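You operate a simulated robot arm through the tools that you are given. There is no shell and no other tool. Be economical: measure what you need, move in short steps, check, and stop when the job is done.

You run a simulated robot arm. Do the job below in one go: nothing can be reset, and whatever is moved stays where it is left.

Task
Pump coolant round until the sight glass is full, then shut the valves.
Fine: open the blue and red valves for it; the green one stays shut.
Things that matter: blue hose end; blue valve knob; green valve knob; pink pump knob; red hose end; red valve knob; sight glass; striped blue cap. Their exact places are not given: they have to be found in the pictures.

Only the result counts: the job must be done as asked and must still hold three seconds after the hand-in. Knocking over, shifting, dropping, spilling or breaking anything else fails it.

Robot
A 7-joint arm with a two-finger parallel gripper on a trunk, on a base that drives. Base frame: it is fixed to the floor where the robot stands at the start and does not move with it; the origin is under the middle of the robot, x ahead of it, y to its left, z up; the surface under the hand at the start is at about z = 0.88. Units: m, degrees, N and s.
Its first joint turns from -149.0 to 149.0 degrees. Places, roughly: blue hose end (4x4x8 cm) [-1.7, -0.2, 0.9]; blue valve knob [0.9, 0, 0.9]; green valve knob [0.8, 0.3, 0.9]; pink pump knob [0.7, 0, 1]; red hose end (4x4x8 cm) [-1.7, -0.3, 0.9]; red valve knob [0.8, 0.1, 0.9]; sight glass [0.9, 0.1, 1]; striped blue cap (5x5x4 cm) [1, -0.2, 1.2]. Payload 3.5 kg.
Tool frame: the origin (TCP) lies between the finger pads and is the grasp point; the fingertips stand 0.023 m ahead of it; z points along the fingers, y is the line along which they close. The gripper opens to 0.094 m. The fingers are 0.038 m wide and 0.01 m thick; the gripper's body (0.054 by 0.096 m) begins 0.039 m behind the TCP.
Orientation is told as [roll, pitch, yaw] about the base's x, y, z axes, in that order, counted from this pose: with the fingers straight down and closing along the base's y, the tool's x points along the base's -x, its y along +y and its z along -z.

Tools
- The arm moves only by the tool drive_tool. Its argument "targets" is text: rows parted by semicolons, each of 6 numbers parted by spaces: the shift along the base's x, y, z in units of 250 mm (1.0 is 250 mm), then the turn, a rotation vector about the base's x, y, z in units of 60 degrees (1.0 is 60 degrees). In form: x y z wx wy wz; .... A call has 1 to 12 rows; each row is the pose to reach, as a shift and turn from the pose commanded when the call began. "gripper" is the closure, from 0 (fully open) to 1 (shut), set as the call begins (left out, the last holds). A call with a number of a shift or a turn outside -1 to 1 is refused whole. A row lasts 0.2 s, in which the tool goes at most 0.05 m and 8.6 degrees; a call with a longer step from one row to the next is refused whole, and so is a gripper value outside its range. Where a pose cannot be reached the arm comes as near as it can. A force on the tool above 40 N (or 10 N above the force at the start of the call, whichever is more), or a blocked arm, ends the call early, and 0.2 s more pass. The fingers move at their own pace (about 0.153 m/s each) and stop on an object; they squeeze with about 41 N. The grip force told is the motor's: it shows also when the fingers shut on nothing. Time passes only in rows, and 0.2 s behind the last, so rows that repeat a pose let the fingers close. The reply holds the time, the measured pose of the TCP, the force on the tool along the base axes, the opening and the grip force, in the units named above and with some noise, with the torque about the TCP (base axes, N m) and any sound that the robot's microphone picked up.
- Cameras (640 x 400 px; columns grow to the right, rows downward): "scene" is now at [-0.2377, 0.1813, 1.299]; the picture's right is [-0.08, -1.00, 0.00], its down [-0.28, 0.02, -0.96] and it looks along [0.96, -0.08, -0.28] (base axes); focal length 259 px, centre (320, 200). "wrist" rides on the gripper at [0.086, 0.016, -0.074] in the tool frame; the picture's right is [-0.18, 0.98, 0.00], its down [-0.58, -0.11, -0.81] and it looks along [-0.79, -0.15, 0.59] (tool axes); focal length 243 px, centre (320, 200).
- get_image(camera): a new picture of that camera. The clock stands still meanwhile.
- drive_base(legs): drives the robot by 1 to 6 legs, each [ahead, left, turn to the left] in m, m and degrees, along the robot's own axes; the way and the turn of a leg run together, so that a leg with both is an arc; at most 1.5 m and 180 degrees a leg. The arm and the cameras ride along, it lands a little off, and it stops where it bumps. It gives what a move gives.
- head_to(pan, tilt): turns the head with the scene camera to pan (to the left, within 143 degrees either way) and tilt (down, from -29 to 69), counted from straight ahead of the robot. It gives what a move gives.
- locate(camera, pixels): for up to 12 pixels [column, row] of the newest picture of that camera ("zoom" is the newest enlarged one), the place [x, y, z] in the base frame of the surface seen there, good to about 0.002 m. The clock stands still meanwhile.
- zoom(camera, box): a new picture of the part [left, top, right, bottom] of that camera's present view, enlarged. The clock stands still meanwhile.
- finish_job(): hands the job in; it is judged then, once.

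Go step by step. Measure first, check grasps and placings, and put right what went wrong. The budget is 80 turns and 48 pictures, counting those below and the enlarged ones. Unless the task says otherwise, let go and move clear before handing in, and close with one line.

The tools are called after ">>>" by a JSON object that holds its "api" and its "payload". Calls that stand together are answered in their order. drive_tool: Moves the arm, as the interface text tells. Its arguments: {"type":"object","properties":{"targets":{"type":"string"},"gripper":{"type":"number"}},"required":["targets"]} The other tools are called the same way: drive_base (legs) drives the base; head_to (pan, tilt) turns the head that bears the scene camera; get_image (camera) takes a picture; locate (camera, pixels) gives the place of the surface under pixels of a picture; zoom (camera, box) takes an enlarged picture of a part of a camera's view; finish_job () hands the job in.

At the start:

```text
t: 0.0
tool_pos: [0.7743, 0.1716, 0.9994]
tcp_rot: [0.1, -0.1, 0.0]
wrist_force: [1.3, 0.4, 0.5]
ft_torque: [0.0, 0.01, 0.02]
gripper_width: 0.0941
grip_force: 0.0
robot x, y, heading: [0.0036, -0.0008, 0.1]
head pan, tilt: [-4.7, 16.2]
```

scene: 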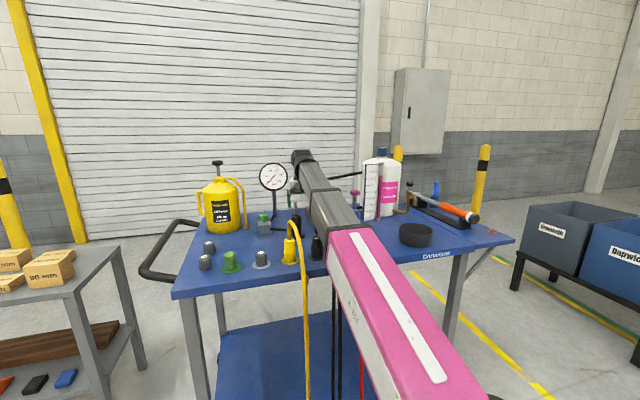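
wrist: 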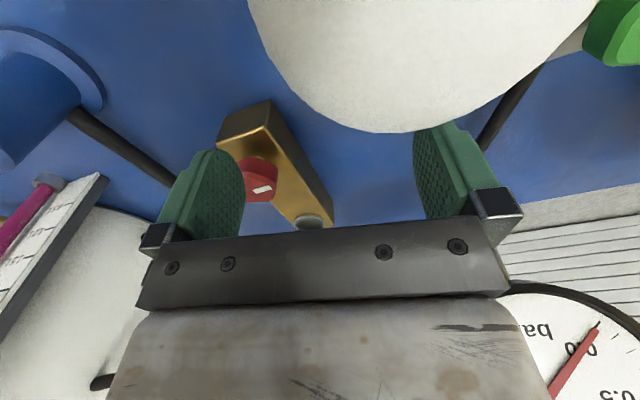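

The arm hides the middle of the cart in the scene view (columns 300–400), and the hose ends lie behind the robot. I'll zoom on the bench first.

>>> {"api": "zoom", "payload": {"camera": "scene", "box": [170, 130, 490, 330]}}

>>> {"api": "head_to", "payload": {"pan": 143, "tilt": 20}}

>>> {"api": "get_image", "payload": {"camera": "scene"}}

```text
2.00 times, centred on (330, 230) of scene
```

zoom: 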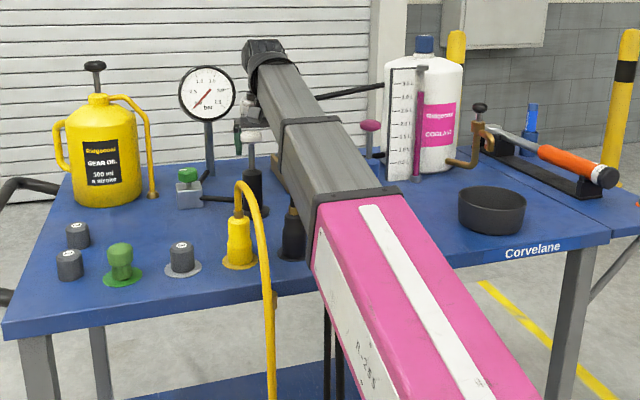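

```text
t: 2.3
tool_pos: [0.7744, 0.1707, 0.9987]
tcp_rot: [0.0, 0.0, 0.0]
wrist_force: [0.7, -0.5, 0.5]
ft_torque: [0.01, -0.02, -0.02]
gripper_width: 0.0936
grip_force: 0.1
robot x, y, heading: [-0.0009, -0.0011, -0.1]
head pan, tilt: [143.0, 20.0]
```

```text
44 pictures are left
```

scene: 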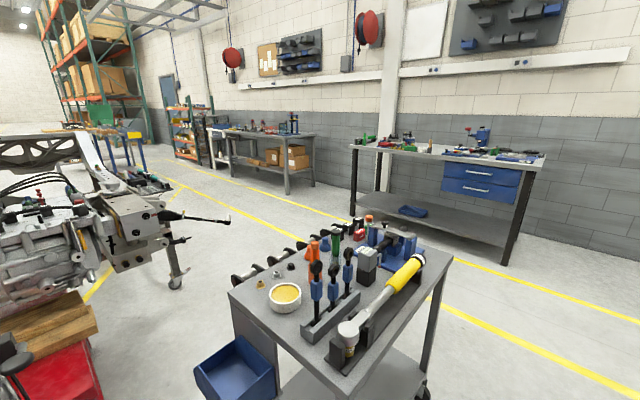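

The view to the left-rear shows a tool trolley and an engine at column 60; the hose ends should be more to the right-rear. Look there.

>>> {"api": "head_to", "payload": {"pan": -143, "tilt": 20}}

>>> {"api": "get_image", "payload": {"camera": "scene"}}

```text
t: 6.2
tool_pos: [0.7733, 0.1694, 0.9987]
tcp_rot: [0.1, 0.0, 0.0]
wrist_force: [0.3, -0.1, 0.2]
ft_torque: [0.01, 0.01, 0.01]
gripper_width: 0.0941
grip_force: 0.0
robot x, y, heading: [0.0014, 0.0008, -0.2]
head pan, tilt: [-143.0, 20.0]
```

```text
43 pictures are left
```

scene: 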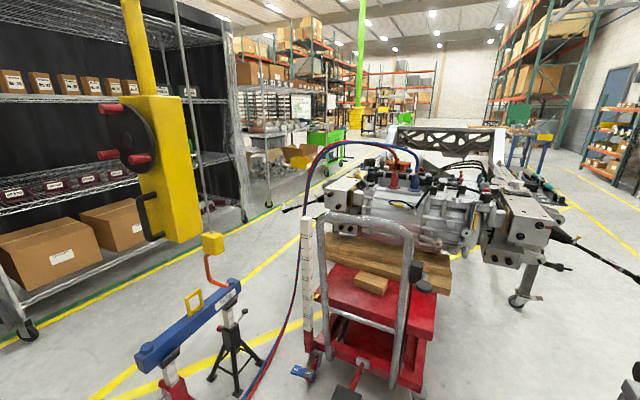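

Red and blue hoses run to the engine around (393,180) and (415,180); zoom to see whether both are plugged in.

>>> {"api": "zoom", "payload": {"camera": "scene", "box": [330, 130, 490, 230]}}

>>> {"api": "locate", "payload": {"camera": "scene", "pixels": [[393, 180], [415, 181], [340, 145], [312, 190], [280, 340]]}}

>>> {"api": "head_to", "payload": {"pan": -20, "tilt": 30}}

>>> {"api": "get_image", "payload": {"camera": "scene"}}

```text
4.00 times, centred on (410, 180) of scene
```

zoom: 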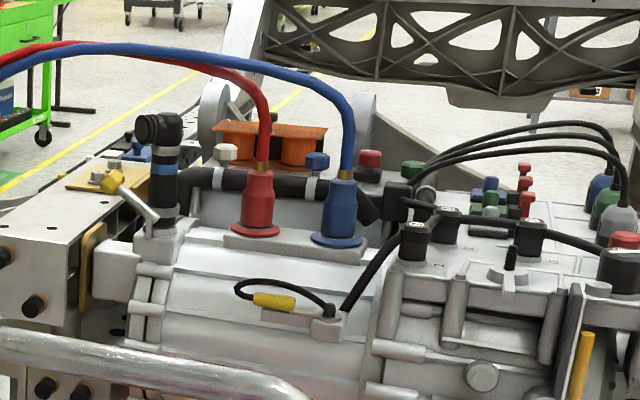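

```text
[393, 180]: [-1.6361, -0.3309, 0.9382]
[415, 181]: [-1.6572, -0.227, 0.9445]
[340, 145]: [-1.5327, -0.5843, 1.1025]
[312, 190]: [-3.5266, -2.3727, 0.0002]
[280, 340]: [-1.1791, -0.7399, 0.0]
```

```text
t: 8.3
tool_pos: [0.774, 0.1707, 0.9998]
tcp_rot: [0.0, 0.0, 0.0]
wrist_force: [-0.1, 0.4, 0.7]
ft_torque: [-0.01, -0.01, 0.01]
gripper_width: 0.0939
grip_force: 0.0
robot x, y, heading: [0.0001, 0.0024, -0.1]
head pan, tilt: [-20.0, 30.0]
```

```text
41 pictures are left
```

scene: 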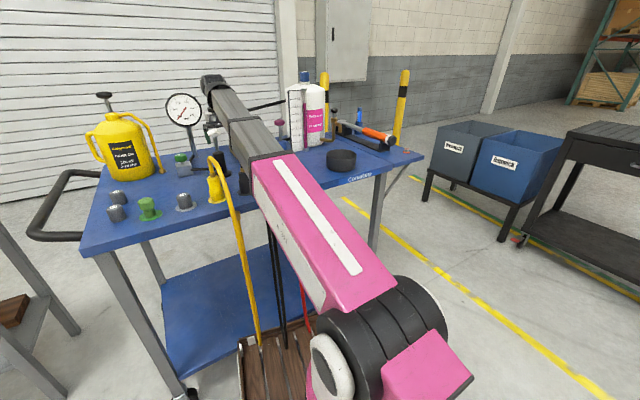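

Both hoses sit in their engine ports. The arm blocks the valves, so I'll lift it 0.25 m and look again.

>>> {"api": "drive_tool", "payload": {"targets": "0 0 0.2 0 0 0; 0 0 0.4 0 0 0; 0 0 0.6 0 0 0; 0 0 0.8 0 0 0; 0 0 1 0 0 0"}}

>>> {"api": "head_to", "payload": {"pan": -5, "tilt": 25}}

>>> {"api": "get_image", "payload": {"camera": "wrist"}}

>>> {"api": "get_image", "payload": {"camera": "scene"}}

```text
t: 8.9
tool_pos: [0.7798, 0.1696, 1.1042]
tcp_rot: [0.0, -1.0, -0.3]
wrist_force: [5.9, 0.2, -11.9]
ft_torque: [-0.08, -0.63, -0.06]
gripper_width: 0.0941
grip_force: 0.0
robot x, y, heading: [0.0027, 0.0003, -0.1]
head pan, tilt: [-20.0, 30.0]
stopped in row 3: the force on the tool passed its limit at 76 N (the readings are from after the stop); the commanded pose is now the measured one
```

```text
t: 9.7
tool_pos: [0.7795, 0.1679, 1.1044]
tcp_rot: [0.0, -1.0, -0.2]
wrist_force: [9.3, 1.1, -20.8]
ft_torque: [-0.32, -1.33, -0.25]
gripper_width: 0.094
grip_force: 0.0
robot x, y, heading: [-0.003, -0.0022, 0.2]
head pan, tilt: [-5.0, 25.0]
```

```text
40 pictures are left
```

wrist: 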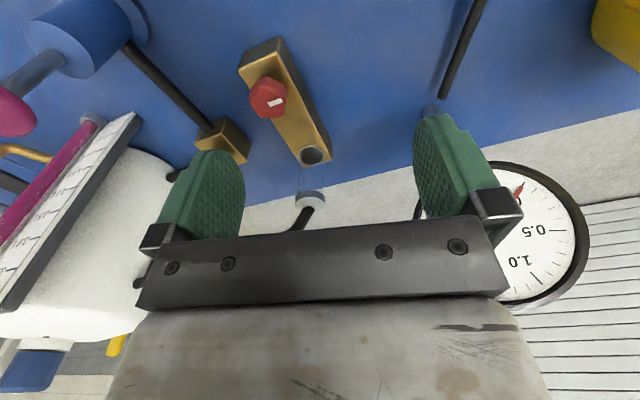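

```text
39 pictures are left
```

scene: 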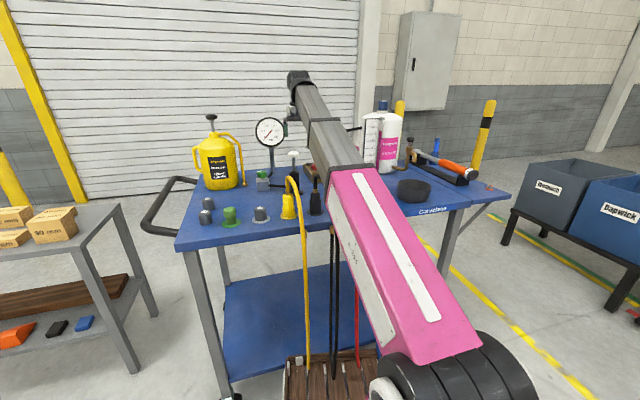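

The rise stopped at a 76 N contact and a downward 20 N remains. I'll zoom around the hand and measure nearby objects (white knob at (293,155), dial at (270,130)).

>>> {"api": "zoom", "payload": {"camera": "scene", "box": [240, 60, 420, 240]}}

>>> {"api": "locate", "payload": {"camera": "scene", "pixels": [[293, 155], [270, 131], [287, 134], [355, 128], [298, 76], [293, 90], [288, 112], [294, 125], [372, 125]]}}

>>> {"api": "locate", "payload": {"camera": "wrist", "pixels": [[312, 197], [305, 215], [268, 97], [225, 140], [540, 230], [460, 50], [100, 30], [10, 110], [60, 200], [150, 85], [30, 370], [420, 205]]}}

```text
2.22 times, centred on (330, 150) of scene
```

zoom: 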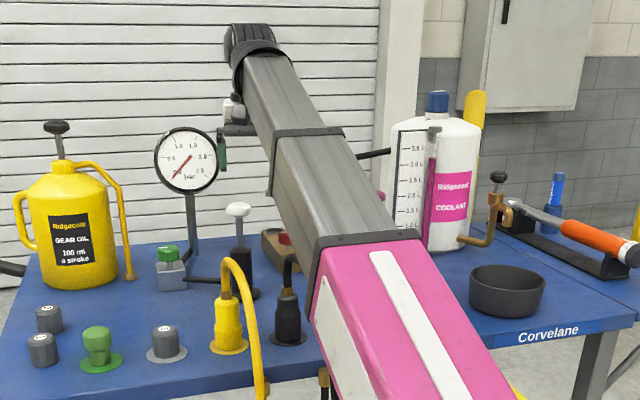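

```text
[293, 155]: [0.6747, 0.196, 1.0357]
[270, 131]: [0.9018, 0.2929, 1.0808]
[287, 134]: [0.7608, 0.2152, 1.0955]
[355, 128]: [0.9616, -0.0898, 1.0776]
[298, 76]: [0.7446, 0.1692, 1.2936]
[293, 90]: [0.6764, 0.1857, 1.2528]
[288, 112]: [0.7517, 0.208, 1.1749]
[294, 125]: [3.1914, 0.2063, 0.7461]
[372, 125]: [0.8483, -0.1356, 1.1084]
```

```text
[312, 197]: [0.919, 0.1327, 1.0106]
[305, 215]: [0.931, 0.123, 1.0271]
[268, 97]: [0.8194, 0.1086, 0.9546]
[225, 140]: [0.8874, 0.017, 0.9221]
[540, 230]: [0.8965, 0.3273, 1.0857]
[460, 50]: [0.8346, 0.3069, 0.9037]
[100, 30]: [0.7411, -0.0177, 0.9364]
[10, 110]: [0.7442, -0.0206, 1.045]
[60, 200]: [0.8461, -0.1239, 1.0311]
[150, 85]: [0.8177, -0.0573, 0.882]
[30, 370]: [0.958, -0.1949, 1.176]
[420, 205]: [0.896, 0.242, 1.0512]
```

The torque puts the contact at the wrist camera touching the robot's own forearm; nothing on the bench was hit. I'll tilt the fingers forward to open that bend, then carry the arm to the right at this height to clear the view.

>>> {"api": "drive_tool", "payload": {"targets": "0 0 -0.02 0 -0.13 0; 0 0 0 0 -0.26 0; 0 0 0.1 0 -0.39 0; 0 0 0.2 0 -0.5 0"}}

>>> {"api": "locate", "payload": {"camera": "scene", "pixels": [[382, 101], [350, 170], [365, 120], [385, 170], [410, 145], [368, 168]]}}

```text
t: 10.7
tool_pos: [0.7803, 0.1691, 1.1548]
tcp_rot: [0.2, -31.0, -0.1]
wrist_force: [0.3, 0.4, -0.3]
ft_torque: [-0.02, 0.0, -0.02]
gripper_width: 0.094
grip_force: 0.1
robot x, y, heading: [0.002, 0.0001, 0.1]
head pan, tilt: [-5.0, 25.0]
```

```text
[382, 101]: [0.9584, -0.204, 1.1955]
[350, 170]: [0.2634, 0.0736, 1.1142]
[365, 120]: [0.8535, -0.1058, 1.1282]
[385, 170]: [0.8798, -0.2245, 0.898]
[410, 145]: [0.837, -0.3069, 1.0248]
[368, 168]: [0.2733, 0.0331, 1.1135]
```

Contact gone (force ~0). Now swing right and a bit higher.

>>> {"api": "drive_tool", "payload": {"targets": "-0.1 0 0.15 0 0 0; -0.3 0 0.2 0 0 0; -0.4 -0.15 0.25 0 0 0; -0.4 -0.34 0.25 0 0 0; -0.4 -0.53 0.25 0 0 0; -0.4 -0.72 0.25 0 0 0; -0.4 -0.9 0.25 0 0 0; -0.4 -1 0.25 0 0 0"}}

>>> {"api": "drive_tool", "payload": {"targets": "0 -0.19 0 0 0 0; 0 -0.38 0 0 0 0; 0 -0.57 0 0 0 0; 0 -0.76 0 0 0 0; 0 -0.95 0 0 0 0"}}

>>> {"api": "get_image", "payload": {"camera": "scene"}}

```text
refused: row 2 steps farther than a row can; nothing moved
```

```text
t: 11.9
tool_pos: [0.7804, -0.0669, 1.1545]
tcp_rot: [0.0, -30.8, 0.0]
wrist_force: [0.2, -0.5, 0.0]
ft_torque: [0.02, -0.01, 0.01]
gripper_width: 0.0942
grip_force: 0.1
robot x, y, heading: [0.0007, -0.0029, 0.0]
head pan, tilt: [-5.0, 25.0]
```

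```text
37 pictures are left
```

scene: 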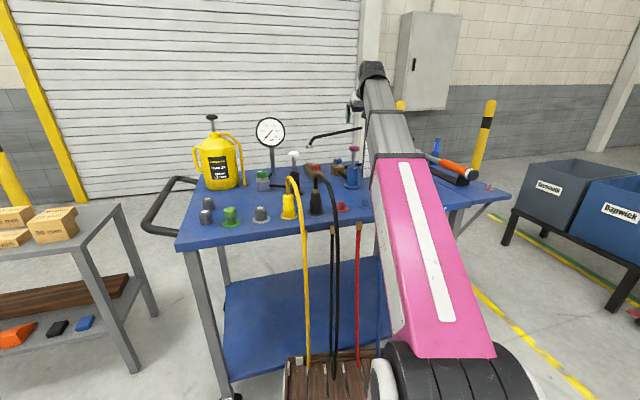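

View is opening up; retract a bit and keep going right.

>>> {"api": "drive_tool", "payload": {"targets": "-0.15 0 0.1 0 0 0; -0.33 0 0.1 0 0 0; -0.4 -0.15 0.15 0 0 0; -0.4 -0.34 0.15 0 0 0; -0.4 -0.53 0.15 0 0 0; -0.4 -0.72 0.15 0 0 0; -0.4 -0.9 0.15 0 0 0; -0.4 -1 0.15 0 0 0"}}

>>> {"api": "zoom", "payload": {"camera": "scene", "box": [230, 90, 430, 240]}}

```text
t: 13.7
tool_pos: [0.6808, -0.3168, 1.1904]
tcp_rot: [0.1, -31.0, 0.0]
wrist_force: [-0.1, -0.4, 0.0]
ft_torque: [-0.01, 0.02, -0.01]
gripper_width: 0.0941
grip_force: 0.1
robot x, y, heading: [-0.0018, -0.0015, 0.1]
head pan, tilt: [-5.0, 25.0]
```

```text
2.67 times, centred on (330, 165) of scene
```

zoom: 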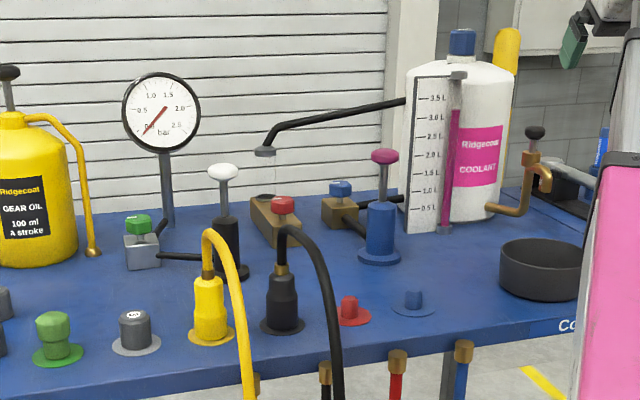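

The bench layout is now visible: red knob (283,205 zoomed), blue knob (340,188), pink pump plunger (385,157), faint glass below the black spout (268,175), cap (462,42). I'll look closer.

>>> {"api": "zoom", "payload": {"camera": "scene", "box": [300, 130, 370, 190]}}

>>> {"api": "zoom", "payload": {"camera": "scene", "box": [350, 90, 410, 140]}}

```text
6.67 times, centred on (335, 160) of scene
```

zoom: 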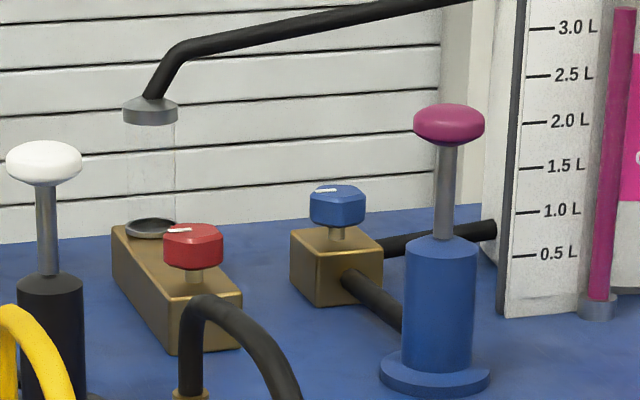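

```text
8.00 times, centred on (380, 115) of scene
```

zoom: 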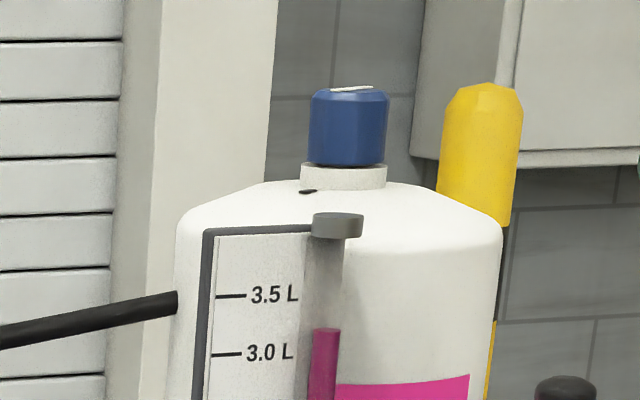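

The cap has its stripe and looks screwed on; the glass above the red-valve block is empty. Measure the knobs and pump.

>>> {"api": "zoom", "payload": {"camera": "scene", "box": [300, 135, 364, 175]}}

>>> {"api": "locate", "payload": {"camera": "zoom", "pixels": [[193, 205], [180, 200], [210, 255], [193, 250], [340, 155], [328, 160], [340, 195], [445, 85], [450, 100], [448, 170], [450, 215], [150, 210]]}}

```text
10.00 times, centred on (332, 155) of scene
```

zoom: 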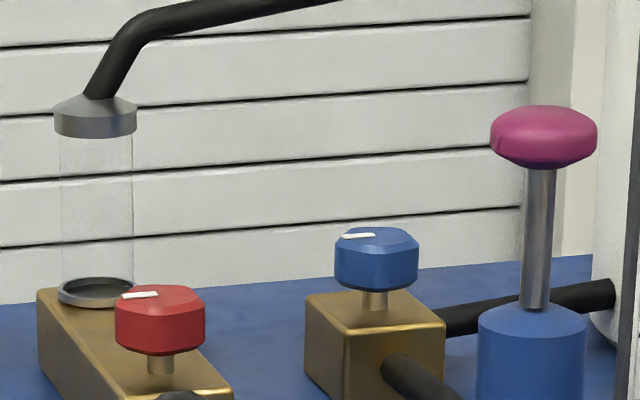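

```text
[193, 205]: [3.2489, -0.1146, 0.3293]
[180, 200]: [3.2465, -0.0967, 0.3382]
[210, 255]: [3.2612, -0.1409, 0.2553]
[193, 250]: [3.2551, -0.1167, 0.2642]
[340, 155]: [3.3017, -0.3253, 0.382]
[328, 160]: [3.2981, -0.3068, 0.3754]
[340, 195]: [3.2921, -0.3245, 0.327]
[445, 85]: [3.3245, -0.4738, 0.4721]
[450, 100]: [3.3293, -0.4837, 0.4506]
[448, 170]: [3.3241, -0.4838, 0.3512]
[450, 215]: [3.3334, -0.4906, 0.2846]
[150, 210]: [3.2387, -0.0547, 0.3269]
```

>>> {"api": "locate", "payload": {"camera": "zoom", "pixels": [[160, 294], [139, 295], [125, 296], [156, 294], [160, 330], [116, 312], [204, 312], [378, 237], [345, 237], [373, 234], [376, 270], [545, 120]]}}

>>> {"api": "locate", "payload": {"camera": "zoom", "pixels": [[335, 255], [418, 255], [491, 138], [597, 138], [545, 150], [530, 320], [160, 390], [375, 310], [95, 115], [95, 290], [125, 60]]}}

```text
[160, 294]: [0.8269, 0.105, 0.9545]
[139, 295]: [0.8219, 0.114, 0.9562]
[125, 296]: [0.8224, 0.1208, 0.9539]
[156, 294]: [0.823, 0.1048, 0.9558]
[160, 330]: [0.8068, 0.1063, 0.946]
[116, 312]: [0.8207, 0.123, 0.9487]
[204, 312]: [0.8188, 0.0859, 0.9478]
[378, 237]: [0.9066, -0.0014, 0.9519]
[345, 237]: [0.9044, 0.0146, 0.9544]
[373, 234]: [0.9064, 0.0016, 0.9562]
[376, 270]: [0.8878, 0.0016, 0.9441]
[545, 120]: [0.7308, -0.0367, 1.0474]
```

```text
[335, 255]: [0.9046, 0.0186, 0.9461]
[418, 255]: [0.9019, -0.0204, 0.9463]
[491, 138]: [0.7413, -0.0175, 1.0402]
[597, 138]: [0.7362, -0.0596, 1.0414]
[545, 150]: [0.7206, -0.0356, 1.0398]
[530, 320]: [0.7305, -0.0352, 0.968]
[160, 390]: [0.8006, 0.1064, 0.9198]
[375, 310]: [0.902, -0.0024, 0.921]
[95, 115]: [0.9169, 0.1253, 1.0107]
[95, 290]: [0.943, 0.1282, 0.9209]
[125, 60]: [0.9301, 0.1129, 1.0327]
```

Red knob centre is (0.821, 0.1045, 0.946), blue (0.904, −0.001, 0.946), pink pump knob (0.738, −0.038, 1.04). Both stripes point to +y. I'll swing back over the bench high and come over the red knob.

>>> {"api": "drive_tool", "payload": {"targets": "0 0.19 0 0 0 0; 0 0.38 0 0 0 0; 0 0.57 0 0 0 0; 0 0.76 0 0 0 0; 0 0.95 0 0 0 0"}}

>>> {"api": "drive_tool", "payload": {"targets": "0 0.19 0 0 0 0; 0 0.38 0 0 0 0; 0 0.57 -0.05 0 0 0; 0.1 0.736 -0.1 0 0 0; 0.28 0.736 -0.15 0 0 0; 0.42 0.736 -0.24 0 0.1 0; 0.54 0.736 -0.35 0 0.2 0; 0.562 0.736 -0.5 0 0.32 0; 0.562 0.736 -0.6 0 0.42 0; 0.562 0.736 -0.68 0 0.51 0"}}

```text
t: 14.9
tool_pos: [0.6813, -0.0803, 1.1942]
tcp_rot: [0.1, -30.8, -0.2]
wrist_force: [-1.1, 0.1, -0.1]
ft_torque: [-0.03, -0.02, -0.01]
gripper_width: 0.0939
grip_force: 0.1
robot x, y, heading: [-0.0017, 0.002, -0.4]
head pan, tilt: [-5.0, 25.0]
```

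```text
t: 17.1
tool_pos: [0.8232, 0.1027, 1.0205]
tcp_rot: [0.0, -0.2, -0.2]
wrist_force: [-0.4, 0.4, -0.7]
ft_torque: [0.0, -0.01, -0.01]
gripper_width: 0.0943
grip_force: 0.1
robot x, y, heading: [0.0013, 0.0004, 0.2]
head pan, tilt: [-5.0, 25.0]
```

Tool is above the red knob at (0.823, 0.103, 1.02), vertical. Check with the wrist camera.

>>> {"api": "get_image", "payload": {"camera": "wrist"}}

```text
32 pictures are left
```

wrist: 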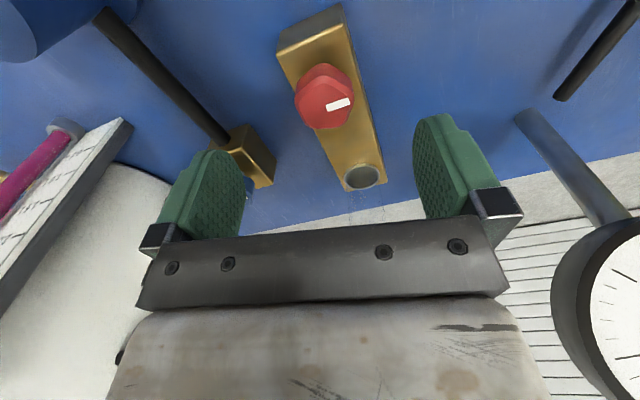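

The knob at (325,95) is centred between the fingers. Descend to z≈0.953 and close.

>>> {"api": "drive_tool", "payload": {"targets": "0 0 -0.14 0 0 0; 0 0 -0.27 0 0 0; 0 0 -0.27 0 0 0"}}

>>> {"api": "drive_tool", "payload": {"targets": "0 0 0 0 0 0; 0 0 0 0 0 0; 0 0 0 0 0 0", "gripper": 1}}

```text
t: 17.9
tool_pos: [0.8213, 0.1043, 0.9533]
tcp_rot: [-0.1, -0.3, -0.2]
wrist_force: [-0.1, -0.9, -0.3]
ft_torque: [0.01, 0.02, -0.01]
gripper_width: 0.0941
grip_force: 0.0
robot x, y, heading: [0.0005, -0.0028, 0.0]
head pan, tilt: [-5.0, 25.0]
```

```text
t: 18.7
tool_pos: [0.8223, 0.1055, 0.9532]
tcp_rot: [0.1, -0.4, -0.1]
wrist_force: [0.9, 18.7, -3.6]
ft_torque: [-0.01, -0.15, 0.04]
gripper_width: 0.0378
grip_force: 45.1
robot x, y, heading: [-0.0013, -0.0017, 0.3]
head pan, tilt: [-5.0, 25.0]
```

Gripped at 37.8 mm, with an 18.7 N side force; shift 2 mm to relieve it and try a small counter-clockwise turn.

>>> {"api": "drive_tool", "payload": {"targets": "0 0.008 0 0 0 0; 0 0.008 0 0 0 0.1; 0 0.008 0 0 0 0.2; 0 0.008 0 0 0 0.2"}}

```text
t: 19.7
tool_pos: [0.8233, 0.1048, 0.9524]
tcp_rot: [-0.1, -0.4, 12.0]
wrist_force: [21.1, 6.6, -19.8]
ft_torque: [0.39, 0.0, 0.02]
gripper_width: 0.0378
grip_force: 44.9
robot x, y, heading: [0.0009, -0.002, 0.0]
head pan, tilt: [-5.0, 25.0]
```

It turns with little torque (0.02 N m). Continue to 90°, shifting slightly with the side force.

>>> {"api": "drive_tool", "payload": {"targets": "0.006 0.002 0.005 0 0 0.14; 0.006 0.002 0.005 0 0 0.28; 0.006 0.002 0.005 0 0 0.42; 0.006 0.002 0.005 0 0 0.56; 0.006 0.002 0.005 0 0 0.7; 0.006 0.002 0.005 0 0 0.7"}}

```text
t: 20.7
tool_pos: [0.8224, 0.1021, 0.9545]
tcp_rot: [-0.3, 0.0, 43.9]
wrist_force: [5.0, -1.9, -8.6]
ft_torque: [0.43, 0.16, -0.04]
gripper_width: 0.0377
grip_force: 44.8
robot x, y, heading: [0.0, -0.0006, 0.2]
head pan, tilt: [-5.0, 25.0]
stopped in row 5: the force on the tool passed its limit at 41 N (the readings are from after the stop); the commanded pose is now the measured one
```

Stopped at 44° by a 41 N force. Look at the knob.

>>> {"api": "get_image", "payload": {"camera": "wrist"}}

>>> {"api": "zoom", "payload": {"camera": "scene", "box": [280, 90, 400, 190]}}

```text
31 pictures are left
```

wrist: 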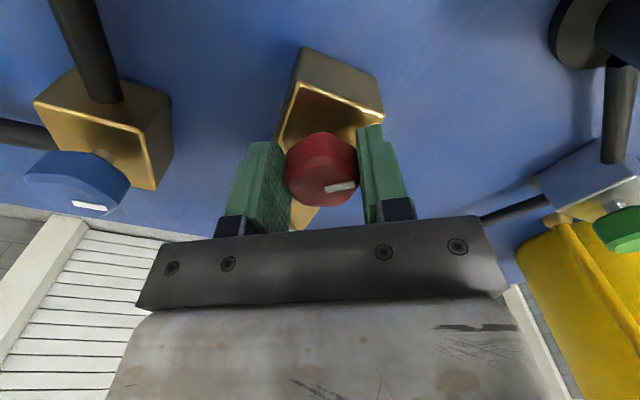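

```text
4.00 times, centred on (340, 140) of scene
```

zoom: 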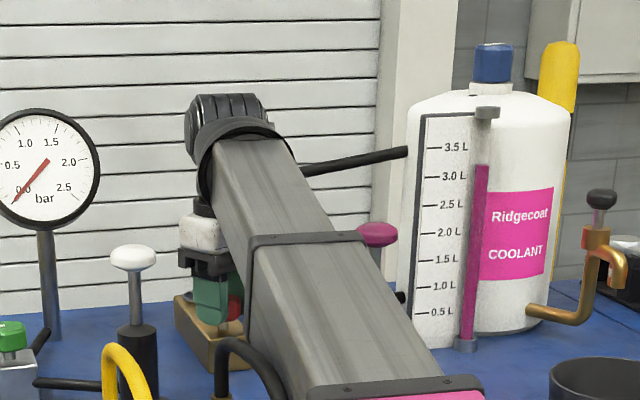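

The knob turned together with the hand (stripe still points at the right finger). Continue in smaller steps.

>>> {"api": "drive_tool", "payload": {"targets": "0 0 0 0 0 0.07; 0 0 0 0 0 0.14; 0 0 0 0 0 0.21; 0 0 0 0 0 0.28"}}

```text
t: 21.7
tool_pos: [0.8237, 0.1009, 0.9548]
tcp_rot: [-0.3, -0.1, 60.9]
wrist_force: [27.8, -14.7, -21.6]
ft_torque: [-0.06, 0.44, -0.17]
gripper_width: 0.0378
grip_force: 45.0
robot x, y, heading: [0.0002, -0.0018, -0.0]
head pan, tilt: [-5.0, 25.0]
```

Side force lies along the closing line (+x, −y), so the knob axis is a few mm that way. Shift and continue to 90°.

>>> {"api": "drive_tool", "payload": {"targets": "0.012 -0.006 0.006 0 0 0; 0.012 -0.006 0.006 0 0 0.1; 0.012 -0.004 0.006 0 0 0.2; 0.012 -0.002 0.006 0 0 0.3; 0.012 0 0.006 0 0 0.4; 0.012 0 0.006 0 0 0.49; 0.012 0 0.006 0 0 0.49"}}

```text
t: 23.3
tool_pos: [0.8269, 0.1002, 0.9571]
tcp_rot: [-0.3, -0.1, 90.4]
wrist_force: [34.1, -25.0, -3.2]
ft_torque: [0.2, 0.52, -0.2]
gripper_width: 0.0376
grip_force: 45.5
robot x, y, heading: [0.0024, 0.001, -0.2]
head pan, tilt: [-5.0, 25.0]
```

At 90°, side force still 34 N; release the grip and check the stripe.

>>> {"api": "drive_tool", "payload": {"targets": "0 0 0 0 0 0; 0 0 0 0 0 0; 0 0 0 0 0 0", "gripper": 0}}

>>> {"api": "get_image", "payload": {"camera": "wrist"}}

```text
t: 24.1
tool_pos: [0.8247, 0.1024, 0.9588]
tcp_rot: [-0.2, -0.1, 90.3]
wrist_force: [0.2, 0.3, 0.8]
ft_torque: [0.02, 0.0, 0.0]
gripper_width: 0.0938
grip_force: 0.0
robot x, y, heading: [0.0003, -0.0048, -0.0]
head pan, tilt: [-5.0, 25.0]
```

```text
29 pictures are left
```

wrist: 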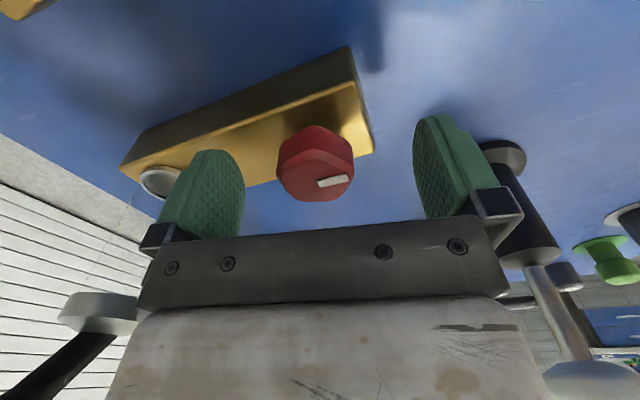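

Red stripe now points along the brass block (toward the robot): open. Measure the knob from here.

>>> {"api": "locate", "payload": {"camera": "wrist", "pixels": [[315, 190], [325, 183], [345, 180], [280, 170], [352, 170], [315, 140]]}}

```text
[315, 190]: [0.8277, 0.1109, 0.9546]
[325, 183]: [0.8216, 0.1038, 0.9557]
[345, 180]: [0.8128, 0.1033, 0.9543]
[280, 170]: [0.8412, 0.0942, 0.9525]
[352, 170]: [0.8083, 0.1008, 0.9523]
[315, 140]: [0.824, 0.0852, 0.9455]
```

Red is open. Now lift, turn the hand back to yaw 0, then lean it back ~25° (to stay clear of the spout pipe) before going to the blue knob.

>>> {"api": "drive_tool", "payload": {"targets": "0 0 0.13 0 0 0; 0 0 0.25 0 0 -0.14; 0 0 0.25 0 0 -0.28; 0 0 0.25 0 0 -0.42; 0 0 0.25 0 0 -0.56; 0 0 0.25 0 0 -0.7; 0 0 0.25 0 0 -0.84; 0 0 0.25 0 0 -0.97"}}

>>> {"api": "drive_tool", "payload": {"targets": "0 0 0 0 0 -0.14; 0 0 0 0 0 -0.28; 0 0 0 0 0 -0.42; 0 0 0 0 0 -0.535; 0 0 0 0 0 -0.535", "gripper": 0.3}}

>>> {"api": "drive_tool", "payload": {"targets": "0 0 0 0 -0.14 0; 0 -0.1 0 0 -0.28 0; 0.02 -0.22 0 0 -0.417 0; 0.04 -0.3 0 0 -0.417 0; 0.18 -0.37 0 0 -0.417 0; 0.327 -0.412 0 0 -0.417 0; 0.327 -0.412 0 0 -0.417 0"}}

>>> {"api": "get_image", "payload": {"camera": "wrist"}}

```text
t: 25.9
tool_pos: [0.8245, 0.1009, 1.0195]
tcp_rot: [-0.2, -0.1, 31.9]
wrist_force: [0.4, 0.2, -0.2]
ft_torque: [0.02, -0.01, 0.02]
gripper_width: 0.0938
grip_force: 0.0
robot x, y, heading: [-0.0002, 0.0003, 0.3]
head pan, tilt: [-5.0, 25.0]
```

```text
t: 27.1
tool_pos: [0.8256, 0.1029, 1.0197]
tcp_rot: [-0.2, -0.1, -0.1]
wrist_force: [-0.3, 0.0, 0.4]
ft_torque: [-0.02, 0.05, 0.0]
gripper_width: 0.0658
grip_force: 0.1
robot x, y, heading: [0.0035, 0.004, -0.1]
head pan, tilt: [-5.0, 25.0]
```

```text
t: 28.7
tool_pos: [0.9037, 0.0001, 1.0198]
tcp_rot: [-0.2, -25.2, 0.0]
wrist_force: [0.5, -0.1, -0.1]
ft_torque: [0.01, -0.03, 0.02]
gripper_width: 0.0658
grip_force: 0.1
robot x, y, heading: [-0.0013, 0.0, 0.1]
head pan, tilt: [-5.0, 25.0]
```

```text
28 pictures are left
```

wrist: 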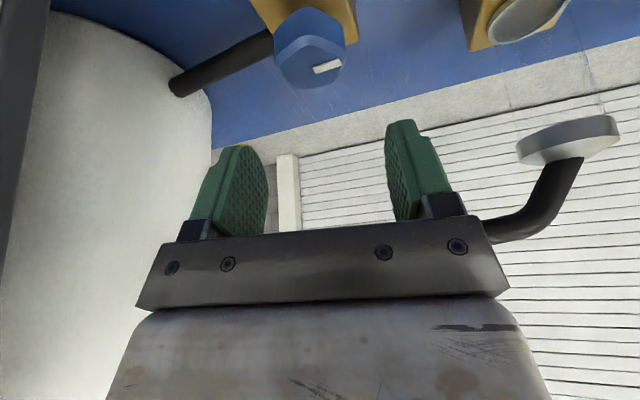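

Over blue knob, no contact. Measure knob and the spout pipe near the palm.

>>> {"api": "locate", "payload": {"camera": "wrist", "pixels": [[276, 65], [344, 65], [310, 78], [310, 50], [312, 20], [515, 235], [550, 190], [540, 150]]}}

```text
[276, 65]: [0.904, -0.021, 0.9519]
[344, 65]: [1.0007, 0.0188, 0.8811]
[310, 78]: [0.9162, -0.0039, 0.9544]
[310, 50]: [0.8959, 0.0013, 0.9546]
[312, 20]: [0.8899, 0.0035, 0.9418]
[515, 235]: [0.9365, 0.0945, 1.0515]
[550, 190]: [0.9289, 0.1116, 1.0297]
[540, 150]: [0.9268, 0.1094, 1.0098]
```

Pipe is at x≈0.937+, clear of the leaned hand. Descend and grip.

>>> {"api": "drive_tool", "payload": {"targets": "0 0 -0.13 0 0 0; 0 0 -0.25 0 0 0; 0 0 -0.25 0 0 0"}}

>>> {"api": "drive_tool", "payload": {"targets": "0 0 0 0 0 0; 0 0 0 0 0 0; 0 0 0 0 0 0", "gripper": 1}}

```text
t: 29.5
tool_pos: [0.9047, -0.0017, 0.9555]
tcp_rot: [-0.2, -25.2, 0.0]
wrist_force: [-0.2, 0.3, -0.1]
ft_torque: [0.01, -0.02, 0.0]
gripper_width: 0.066
grip_force: 0.0
robot x, y, heading: [-0.0033, 0.0021, 0.0]
head pan, tilt: [-5.0, 25.0]
```

```text
t: 30.3
tool_pos: [0.9045, 0.0008, 0.957]
tcp_rot: [-0.2, -25.1, 0.0]
wrist_force: [-0.4, 13.8, -4.7]
ft_torque: [0.8, -0.75, 0.08]
gripper_width: 0.0378
grip_force: 45.1
robot x, y, heading: [-0.0014, 0.003, 0.1]
head pan, tilt: [-5.0, 25.0]
```

Gripped (37.8 mm). Turn 45° counter-clockwise about the vertical.

>>> {"api": "drive_tool", "payload": {"targets": "0 0.006 0 0 0 0.07; 0 0.006 0 0 0 0.17; 0 0.006 0 0 0 0.27; 0 0.006 0 0 0 0.37; 0 0.006 0 0 0 0.47; 0 0.006 0 0 0 0.57; 0 0.006 0 0 0 0.67; 0 0.006 0 0 0 0.75"}}

```text
t: 32.1
tool_pos: [0.9064, -0.0024, 0.9567]
tcp_rot: [-0.3, -24.9, 45.0]
wrist_force: [-6.6, -30.6, -9.3]
ft_torque: [0.51, 0.38, -0.07]
gripper_width: 0.0378
grip_force: 44.7
robot x, y, heading: [-0.0007, -0.0011, 0.1]
head pan, tilt: [-5.0, 25.0]
```

Turned 45° freely. Release, return 45°, regrip for the second half.

>>> {"api": "drive_tool", "payload": {"targets": "0 -0.006 0.01 0 0 0; 0 -0.006 0.02 0 0 0; 0 -0.006 0.02 0 0 0", "gripper": 0.3}}

>>> {"api": "drive_tool", "payload": {"targets": "0 0 0 0 0 -0.14; 0 0 0 0 0 -0.28; 0 0 0 0 0 -0.42; 0 0 0 0 0 -0.56; 0 0 0 0 0 -0.7; 0 0 0 0 0 -0.75; 0 0 0 0 0 -0.75"}}

>>> {"api": "get_image", "payload": {"camera": "wrist"}}

```text
t: 32.9
tool_pos: [0.9054, -0.0015, 0.9621]
tcp_rot: [-0.2, -25.2, 45.0]
wrist_force: [-0.8, -0.1, -0.5]
ft_torque: [-0.03, 0.02, 0.02]
gripper_width: 0.0657
grip_force: 0.1
robot x, y, heading: [-0.0028, 0.0001, -0.0]
head pan, tilt: [-5.0, 25.0]
```

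```text
t: 34.5
tool_pos: [0.9065, -0.0024, 0.9625]
tcp_rot: [-0.3, -25.1, -0.1]
wrist_force: [0.5, -0.2, 0.0]
ft_torque: [0.01, 0.0, 0.02]
gripper_width: 0.0658
grip_force: 0.1
robot x, y, heading: [0.0021, -0.0011, -0.0]
head pan, tilt: [-5.0, 25.0]
```

```text
27 pictures are left
```

wrist: 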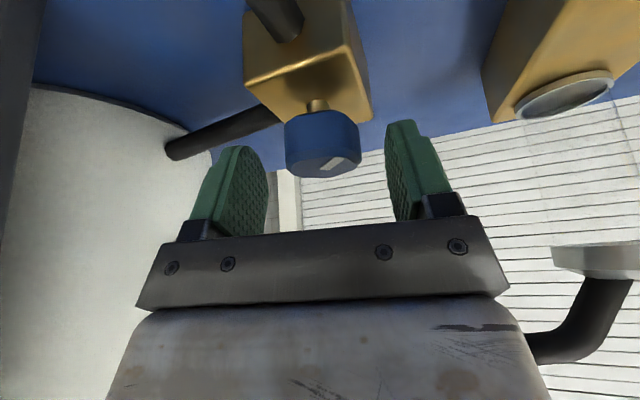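

Stripe is now diagonal, i.e. 45°. Lower 5 mm, regrip, and turn another 45°.

>>> {"api": "drive_tool", "payload": {"targets": "0 0.004 -0.02 0 0 0; 0 0.004 -0.02 0 0 0; 0 0.004 -0.02 0 0 0; 0 0.004 -0.02 0 0 0", "gripper": 1}}

>>> {"api": "drive_tool", "payload": {"targets": "0 0 0 0 0 0.07; 0 0 0 0 0 0.17; 0 0 0 0 0 0.27; 0 0 0 0 0 0.37; 0 0 0 0 0 0.47; 0 0 0 0 0 0.57; 0 0 0 0 0 0.67; 0 0 0 0 0 0.76"}}

```text
t: 35.5
tool_pos: [0.9069, -0.0005, 0.9573]
tcp_rot: [-0.2, -25.3, 0.0]
wrist_force: [1.6, 1.6, 29.9]
ft_torque: [0.9, -0.23, -0.04]
gripper_width: 0.0367
grip_force: 44.7
robot x, y, heading: [-0.0006, -0.0025, -0.1]
head pan, tilt: [-5.0, 25.0]
```

```text
t: 37.3
tool_pos: [0.9087, -0.001, 0.9574]
tcp_rot: [-0.4, -25.2, 45.6]
wrist_force: [15.2, -23.8, 18.2]
ft_torque: [0.67, -0.34, -0.05]
gripper_width: 0.0372
grip_force: 44.9
robot x, y, heading: [0.0001, -0.0034, -0.2]
head pan, tilt: [-5.0, 25.0]
```

Second 45° done. Release, rise and unwind the yaw, then check.

>>> {"api": "drive_tool", "payload": {"targets": "0 0 0 0 0 0; 0 0 0 0 0 0; 0 0 0.12 0 0 0; -0.05 0 0.24 0 0 -0.14; -0.05 0 0.24 0 0 -0.28; -0.05 0 0.24 0 0 -0.42; -0.05 0 0.24 0 0 -0.56; -0.05 0 0.24 0 0 -0.7; -0.05 0 0.24 0 0 -0.76; -0.05 0 0.24 0 0 -0.76", "gripper": 0.3}}

>>> {"api": "get_image", "payload": {"camera": "wrist"}}

```text
t: 39.5
tool_pos: [0.8945, 0.0004, 1.0152]
tcp_rot: [-0.2, -25.1, -0.1]
wrist_force: [-0.1, 1.0, 0.7]
ft_torque: [-0.02, -0.04, 0.01]
gripper_width: 0.0659
grip_force: 0.1
robot x, y, heading: [0.0049, 0.0005, 0.1]
head pan, tilt: [-5.0, 25.0]
```

```text
26 pictures are left
```

wrist: 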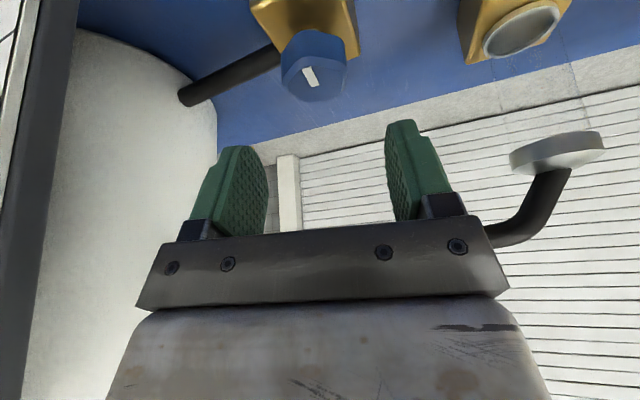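

Blue stripe also points toward the robot now. Go to the pump plunger: back, up over it, then down around the pink knob.

>>> {"api": "drive_tool", "payload": {"targets": "-0.15 0 0.1 0 0 0; -0.3 -0.05 0.2 0 0 0; -0.4 -0.1 0.34 0 0 0; -0.55 -0.154 0.36 0 0 0; -0.618 -0.154 0.36 0 0 0; -0.618 -0.154 0.25 0 0 0; -0.618 -0.154 0.107 0 0 0; -0.618 -0.154 0.107 0 0 0"}}

>>> {"api": "get_image", "payload": {"camera": "wrist"}}

>>> {"api": "zoom", "payload": {"camera": "scene", "box": [260, 80, 420, 220]}}

```text
t: 41.3
tool_pos: [0.7421, -0.0369, 1.0432]
tcp_rot: [-0.2, -25.2, 0.0]
wrist_force: [0.2, 0.3, -0.3]
ft_torque: [-0.02, -0.03, -0.03]
gripper_width: 0.0657
grip_force: 0.1
robot x, y, heading: [-0.0008, -0.0008, -0.2]
head pan, tilt: [-5.0, 25.0]
```

```text
25 pictures are left
```

wrist: 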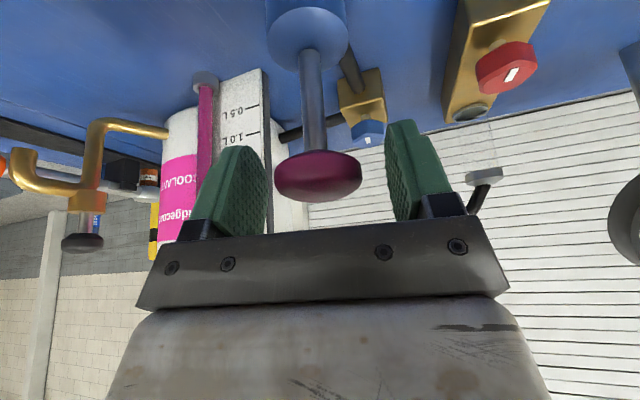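

```text
2.86 times, centred on (340, 150) of scene
```

zoom: 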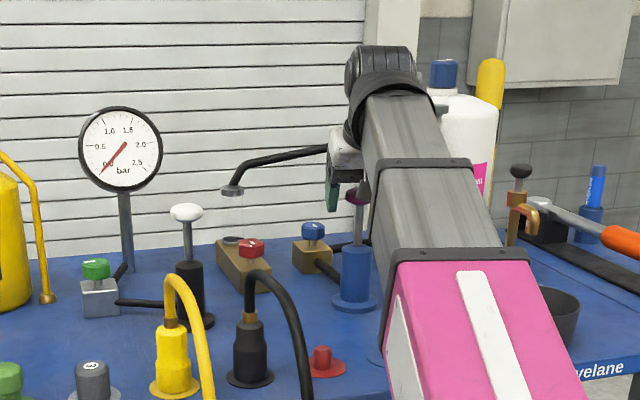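

Both stripes face the robot, and the pink knob (318,178) is between the fingers. Grip it, then push down slowly.

>>> {"api": "drive_tool", "payload": {"targets": "0 0 0 0 0 0; 0 0 0 0 0 0; 0 0 0 0 0 0", "gripper": 1}}

>>> {"api": "drive_tool", "payload": {"targets": "0 0 -0.03 0 0 0; 0 0 -0.06 0 0 0; 0 0 -0.09 0 0 0; 0 0 -0.12 0 0 0; 0 0 -0.15 0 0 0; 0 0 -0.18 0 0 0"}}

>>> {"api": "zoom", "payload": {"camera": "scene", "box": [290, 115, 370, 175]}}

```text
t: 42.1
tool_pos: [0.7424, -0.0384, 1.0422]
tcp_rot: [-0.2, -25.0, 0.0]
wrist_force: [0.3, -8.6, -1.8]
ft_torque: [-0.08, -0.1, 0.11]
gripper_width: 0.0407
grip_force: 45.0
robot x, y, heading: [-0.0036, -0.0004, -0.1]
head pan, tilt: [-5.0, 25.0]
```

```text
t: 43.5
tool_pos: [0.7427, -0.0378, 0.9985]
tcp_rot: [-0.1, -25.4, 0.0]
wrist_force: [25.8, 2.3, 12.3]
ft_torque: [0.05, -0.08, 0.12]
gripper_width: 0.0408
grip_force: 45.1
robot x, y, heading: [0.0007, -0.0009, -0.1]
head pan, tilt: [-5.0, 25.0]
```

```text
6.67 times, centred on (330, 145) of scene
```

zoom: 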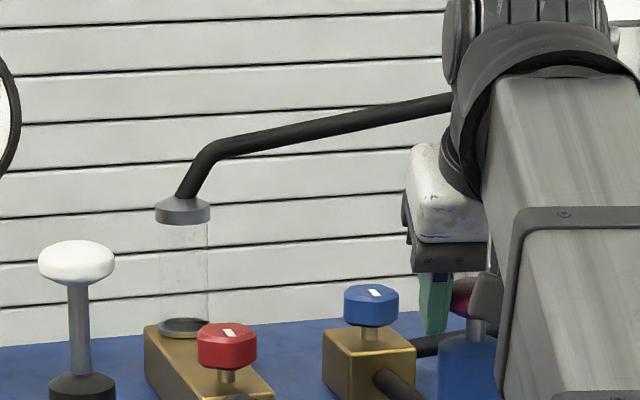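

The plunger went down 4.4 cm with the grip; glass still looks empty. Do a full up-down stroke and check.

>>> {"api": "drive_tool", "payload": {"targets": "0.005 0 0.04 0 0 0; 0.005 0 0.08 0 0 0; 0.005 0 0.12 0 0 0; 0.005 0 0.16 0 0 0; 0.005 0 0.18 0 0 0; 0.005 0 0.14 0 0 0; 0.005 0 0.1 0 0 0; 0.005 0 0.06 0 0 0; 0.005 0 0.02 0 0 0; 0.005 0 0 0 0 0"}}

>>> {"api": "zoom", "payload": {"camera": "scene", "box": [300, 135, 340, 170]}}

```text
t: 45.7
tool_pos: [0.7417, -0.0373, 0.9972]
tcp_rot: [-0.2, -25.1, 0.0]
wrist_force: [12.9, -2.2, 12.7]
ft_torque: [0.15, -0.44, 0.21]
gripper_width: 0.0406
grip_force: 45.0
robot x, y, heading: [-0.0016, -0.0002, -0.3]
head pan, tilt: [-5.0, 25.0]
```

```text
11.43 times, centred on (320, 152) of scene
```

zoom: 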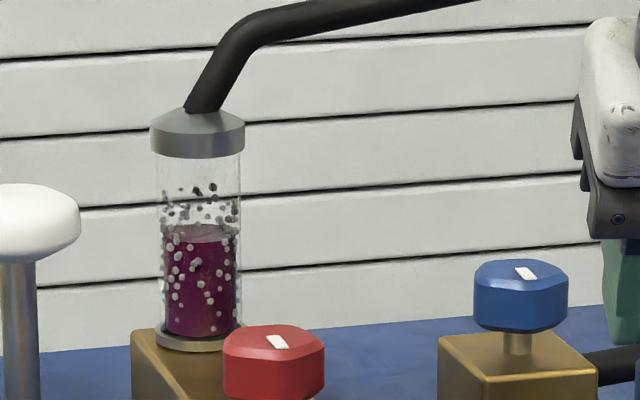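

Coolant is in the glass, about half, with bubbles. One more full stroke.

>>> {"api": "drive_tool", "payload": {"targets": "0.005 0 0.04 0 0 0; 0.005 0 0.08 0 0 0; 0.005 0 0.12 0 0 0; 0.005 0 0.16 0 0 0; 0.005 0 0.18 0 0 0; 0.005 0 0.14 0 0 0; 0.005 0 0.1 0 0 0; 0.005 0 0.06 0 0 0; 0.005 0 0.02 0 0 0; 0.005 0 0 0 0 0"}}

>>> {"api": "zoom", "payload": {"camera": "scene", "box": [300, 135, 340, 170]}}

```text
t: 47.9
tool_pos: [0.7415, -0.0376, 0.9997]
tcp_rot: [-0.2, -25.2, 0.0]
wrist_force: [-9.6, -10.5, 12.1]
ft_torque: [-0.03, 1.05, 0.15]
gripper_width: 0.0404
grip_force: 44.4
robot x, y, heading: [-0.0008, 0.0003, 0.1]
head pan, tilt: [-5.0, 25.0]
```

```text
11.43 times, centred on (320, 152) of scene
```

zoom: 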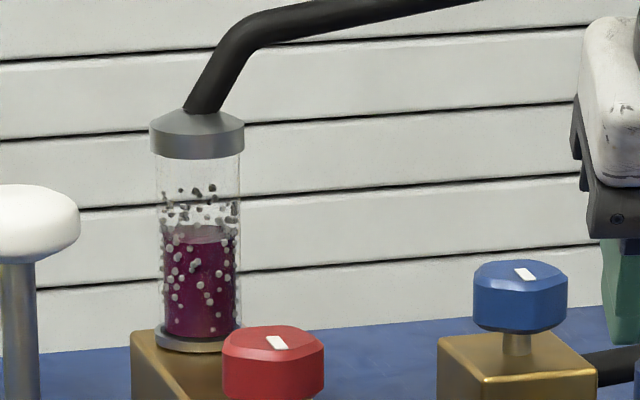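

Level unchanged; bubbles mean air is still coming round. Two more strokes, then check the glass, knob and bottle.

>>> {"api": "drive_tool", "payload": {"targets": "0 0 0.05 0 0 0; 0 0 0.1 0 0 0; 0 0 0.15 0 0 0; 0 0 0.19 0 0 0; 0 0 0.19 0 0 0; 0 0 0.14 0 0 0; 0 0 0.1 0 0 0; 0 0 0.06 0 0 0; 0 0 0.02 0 0 0; 0 0 0 0 0 0"}}

>>> {"api": "drive_tool", "payload": {"targets": "0 0 0.05 0 0 0; 0 0 0.1 0 0 0; 0 0 0.15 0 0 0; 0 0 0.19 0 0 0; 0 0 0.19 0 0 0"}}

>>> {"api": "zoom", "payload": {"camera": "scene", "box": [250, 100, 370, 190]}}

>>> {"api": "get_image", "payload": {"camera": "wrist"}}

```text
t: 50.1
tool_pos: [0.7426, -0.0374, 0.9981]
tcp_rot: [-0.1, -25.2, 0.0]
wrist_force: [-11.3, -6.5, 12.6]
ft_torque: [-0.06, 0.63, 0.07]
gripper_width: 0.0406
grip_force: 44.3
robot x, y, heading: [-0.0028, 0.002, 0.2]
head pan, tilt: [-5.0, 25.0]
```

```text
t: 51.3
tool_pos: [0.742, -0.0385, 1.0458]
tcp_rot: [-0.1, -25.0, 0.0]
wrist_force: [2.8, 10.0, -29.9]
ft_torque: [0.04, 0.11, 0.13]
gripper_width: 0.0408
grip_force: 44.9
robot x, y, heading: [0.0011, 0.001, -0.0]
head pan, tilt: [-5.0, 25.0]
```

```text
4.44 times, centred on (310, 145) of scene
```

zoom: 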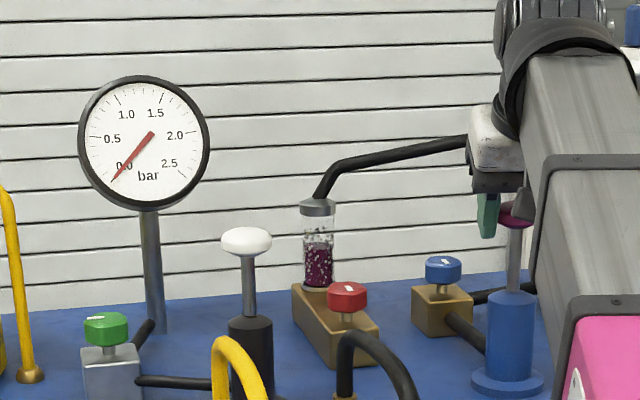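

```text
19 pictures are left
```

wrist: 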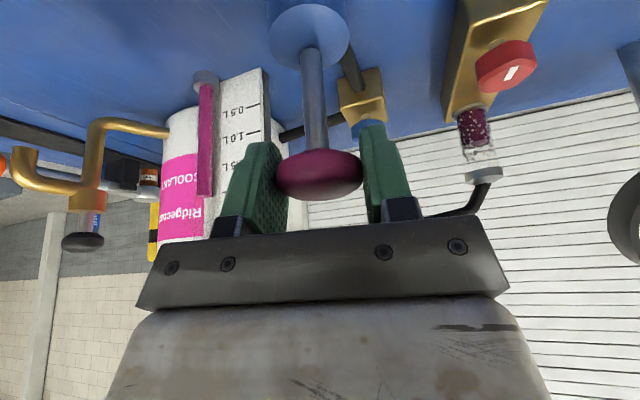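

Grip holds and the plunger hits its top stop. Check the reservoir level from the wrist camera before more strokes.

>>> {"api": "zoom", "payload": {"camera": "wrist", "box": [150, 60, 290, 240]}}

>>> {"api": "locate", "payload": {"camera": "wrist", "pixels": [[204, 194], [205, 189], [252, 105], [244, 135]]}}

```text
2.22 times, centred on (220, 150) of wrist
```

zoom: 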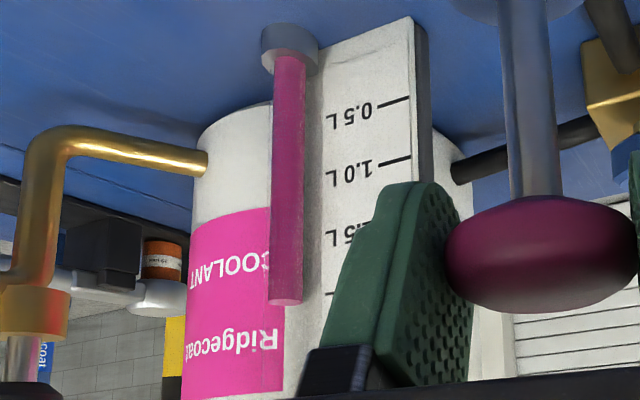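

```text
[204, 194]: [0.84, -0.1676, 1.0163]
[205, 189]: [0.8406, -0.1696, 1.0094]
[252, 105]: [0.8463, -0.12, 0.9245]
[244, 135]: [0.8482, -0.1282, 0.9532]
```

Reservoir has gone from ~3.2 to ~2.1 L, so the pump is moving coolant. Two more strokes.

>>> {"api": "drive_tool", "payload": {"targets": "0 0 -0.03 0 0 0; 0 0 -0.08 0 0 0; 0 0 -0.13 0 0 0; 0 0 -0.18 0 0 0; 0 0 -0.2 0 0 0; 0 0 -0.16 0 0 0; 0 0 -0.12 0 0 0; 0 0 -0.08 0 0 0; 0 0 -0.04 0 0 0; 0 0 -0.015 0 0 0; 0 0 -0.015 0 0 0"}}

>>> {"api": "drive_tool", "payload": {"targets": "0 0 -0.03 0 0 0; 0 0 -0.08 0 0 0; 0 0 -0.13 0 0 0; 0 0 -0.18 0 0 0; 0 0 -0.19 0 0 0; 0 0 -0.16 0 0 0; 0 0 -0.12 0 0 0; 0 0 -0.08 0 0 0; 0 0 -0.04 0 0 0; 0 0 0 0 0 0; 0 0 0 0 0 0"}}

>>> {"api": "get_image", "payload": {"camera": "wrist"}}

```text
t: 53.7
tool_pos: [0.7425, -0.0369, 1.0432]
tcp_rot: [-0.2, -25.0, 0.0]
wrist_force: [-15.9, 2.7, 0.6]
ft_torque: [0.06, 0.47, 0.13]
gripper_width: 0.0407
grip_force: 45.5
robot x, y, heading: [-0.0032, -0.0019, 0.4]
head pan, tilt: [-5.0, 25.0]
```

```text
t: 56.1
tool_pos: [0.7425, -0.0377, 1.0427]
tcp_rot: [-0.1, -25.0, 0.0]
wrist_force: [-5.5, 16.3, -5.2]
ft_torque: [0.33, -0.54, 0.27]
gripper_width: 0.0405
grip_force: 44.6
robot x, y, heading: [-0.0019, 0.0016, 0.1]
head pan, tilt: [-5.0, 25.0]
```

```text
17 pictures are left
```

wrist: 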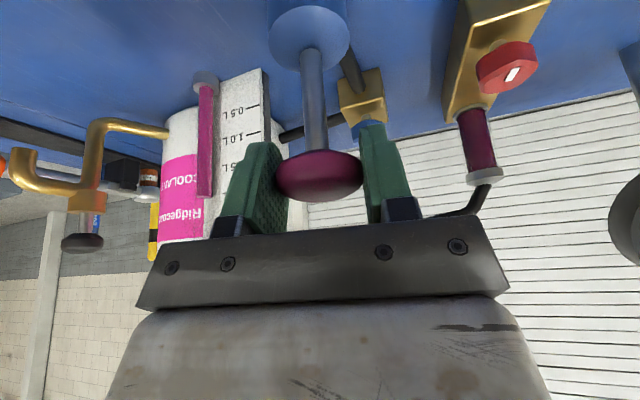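

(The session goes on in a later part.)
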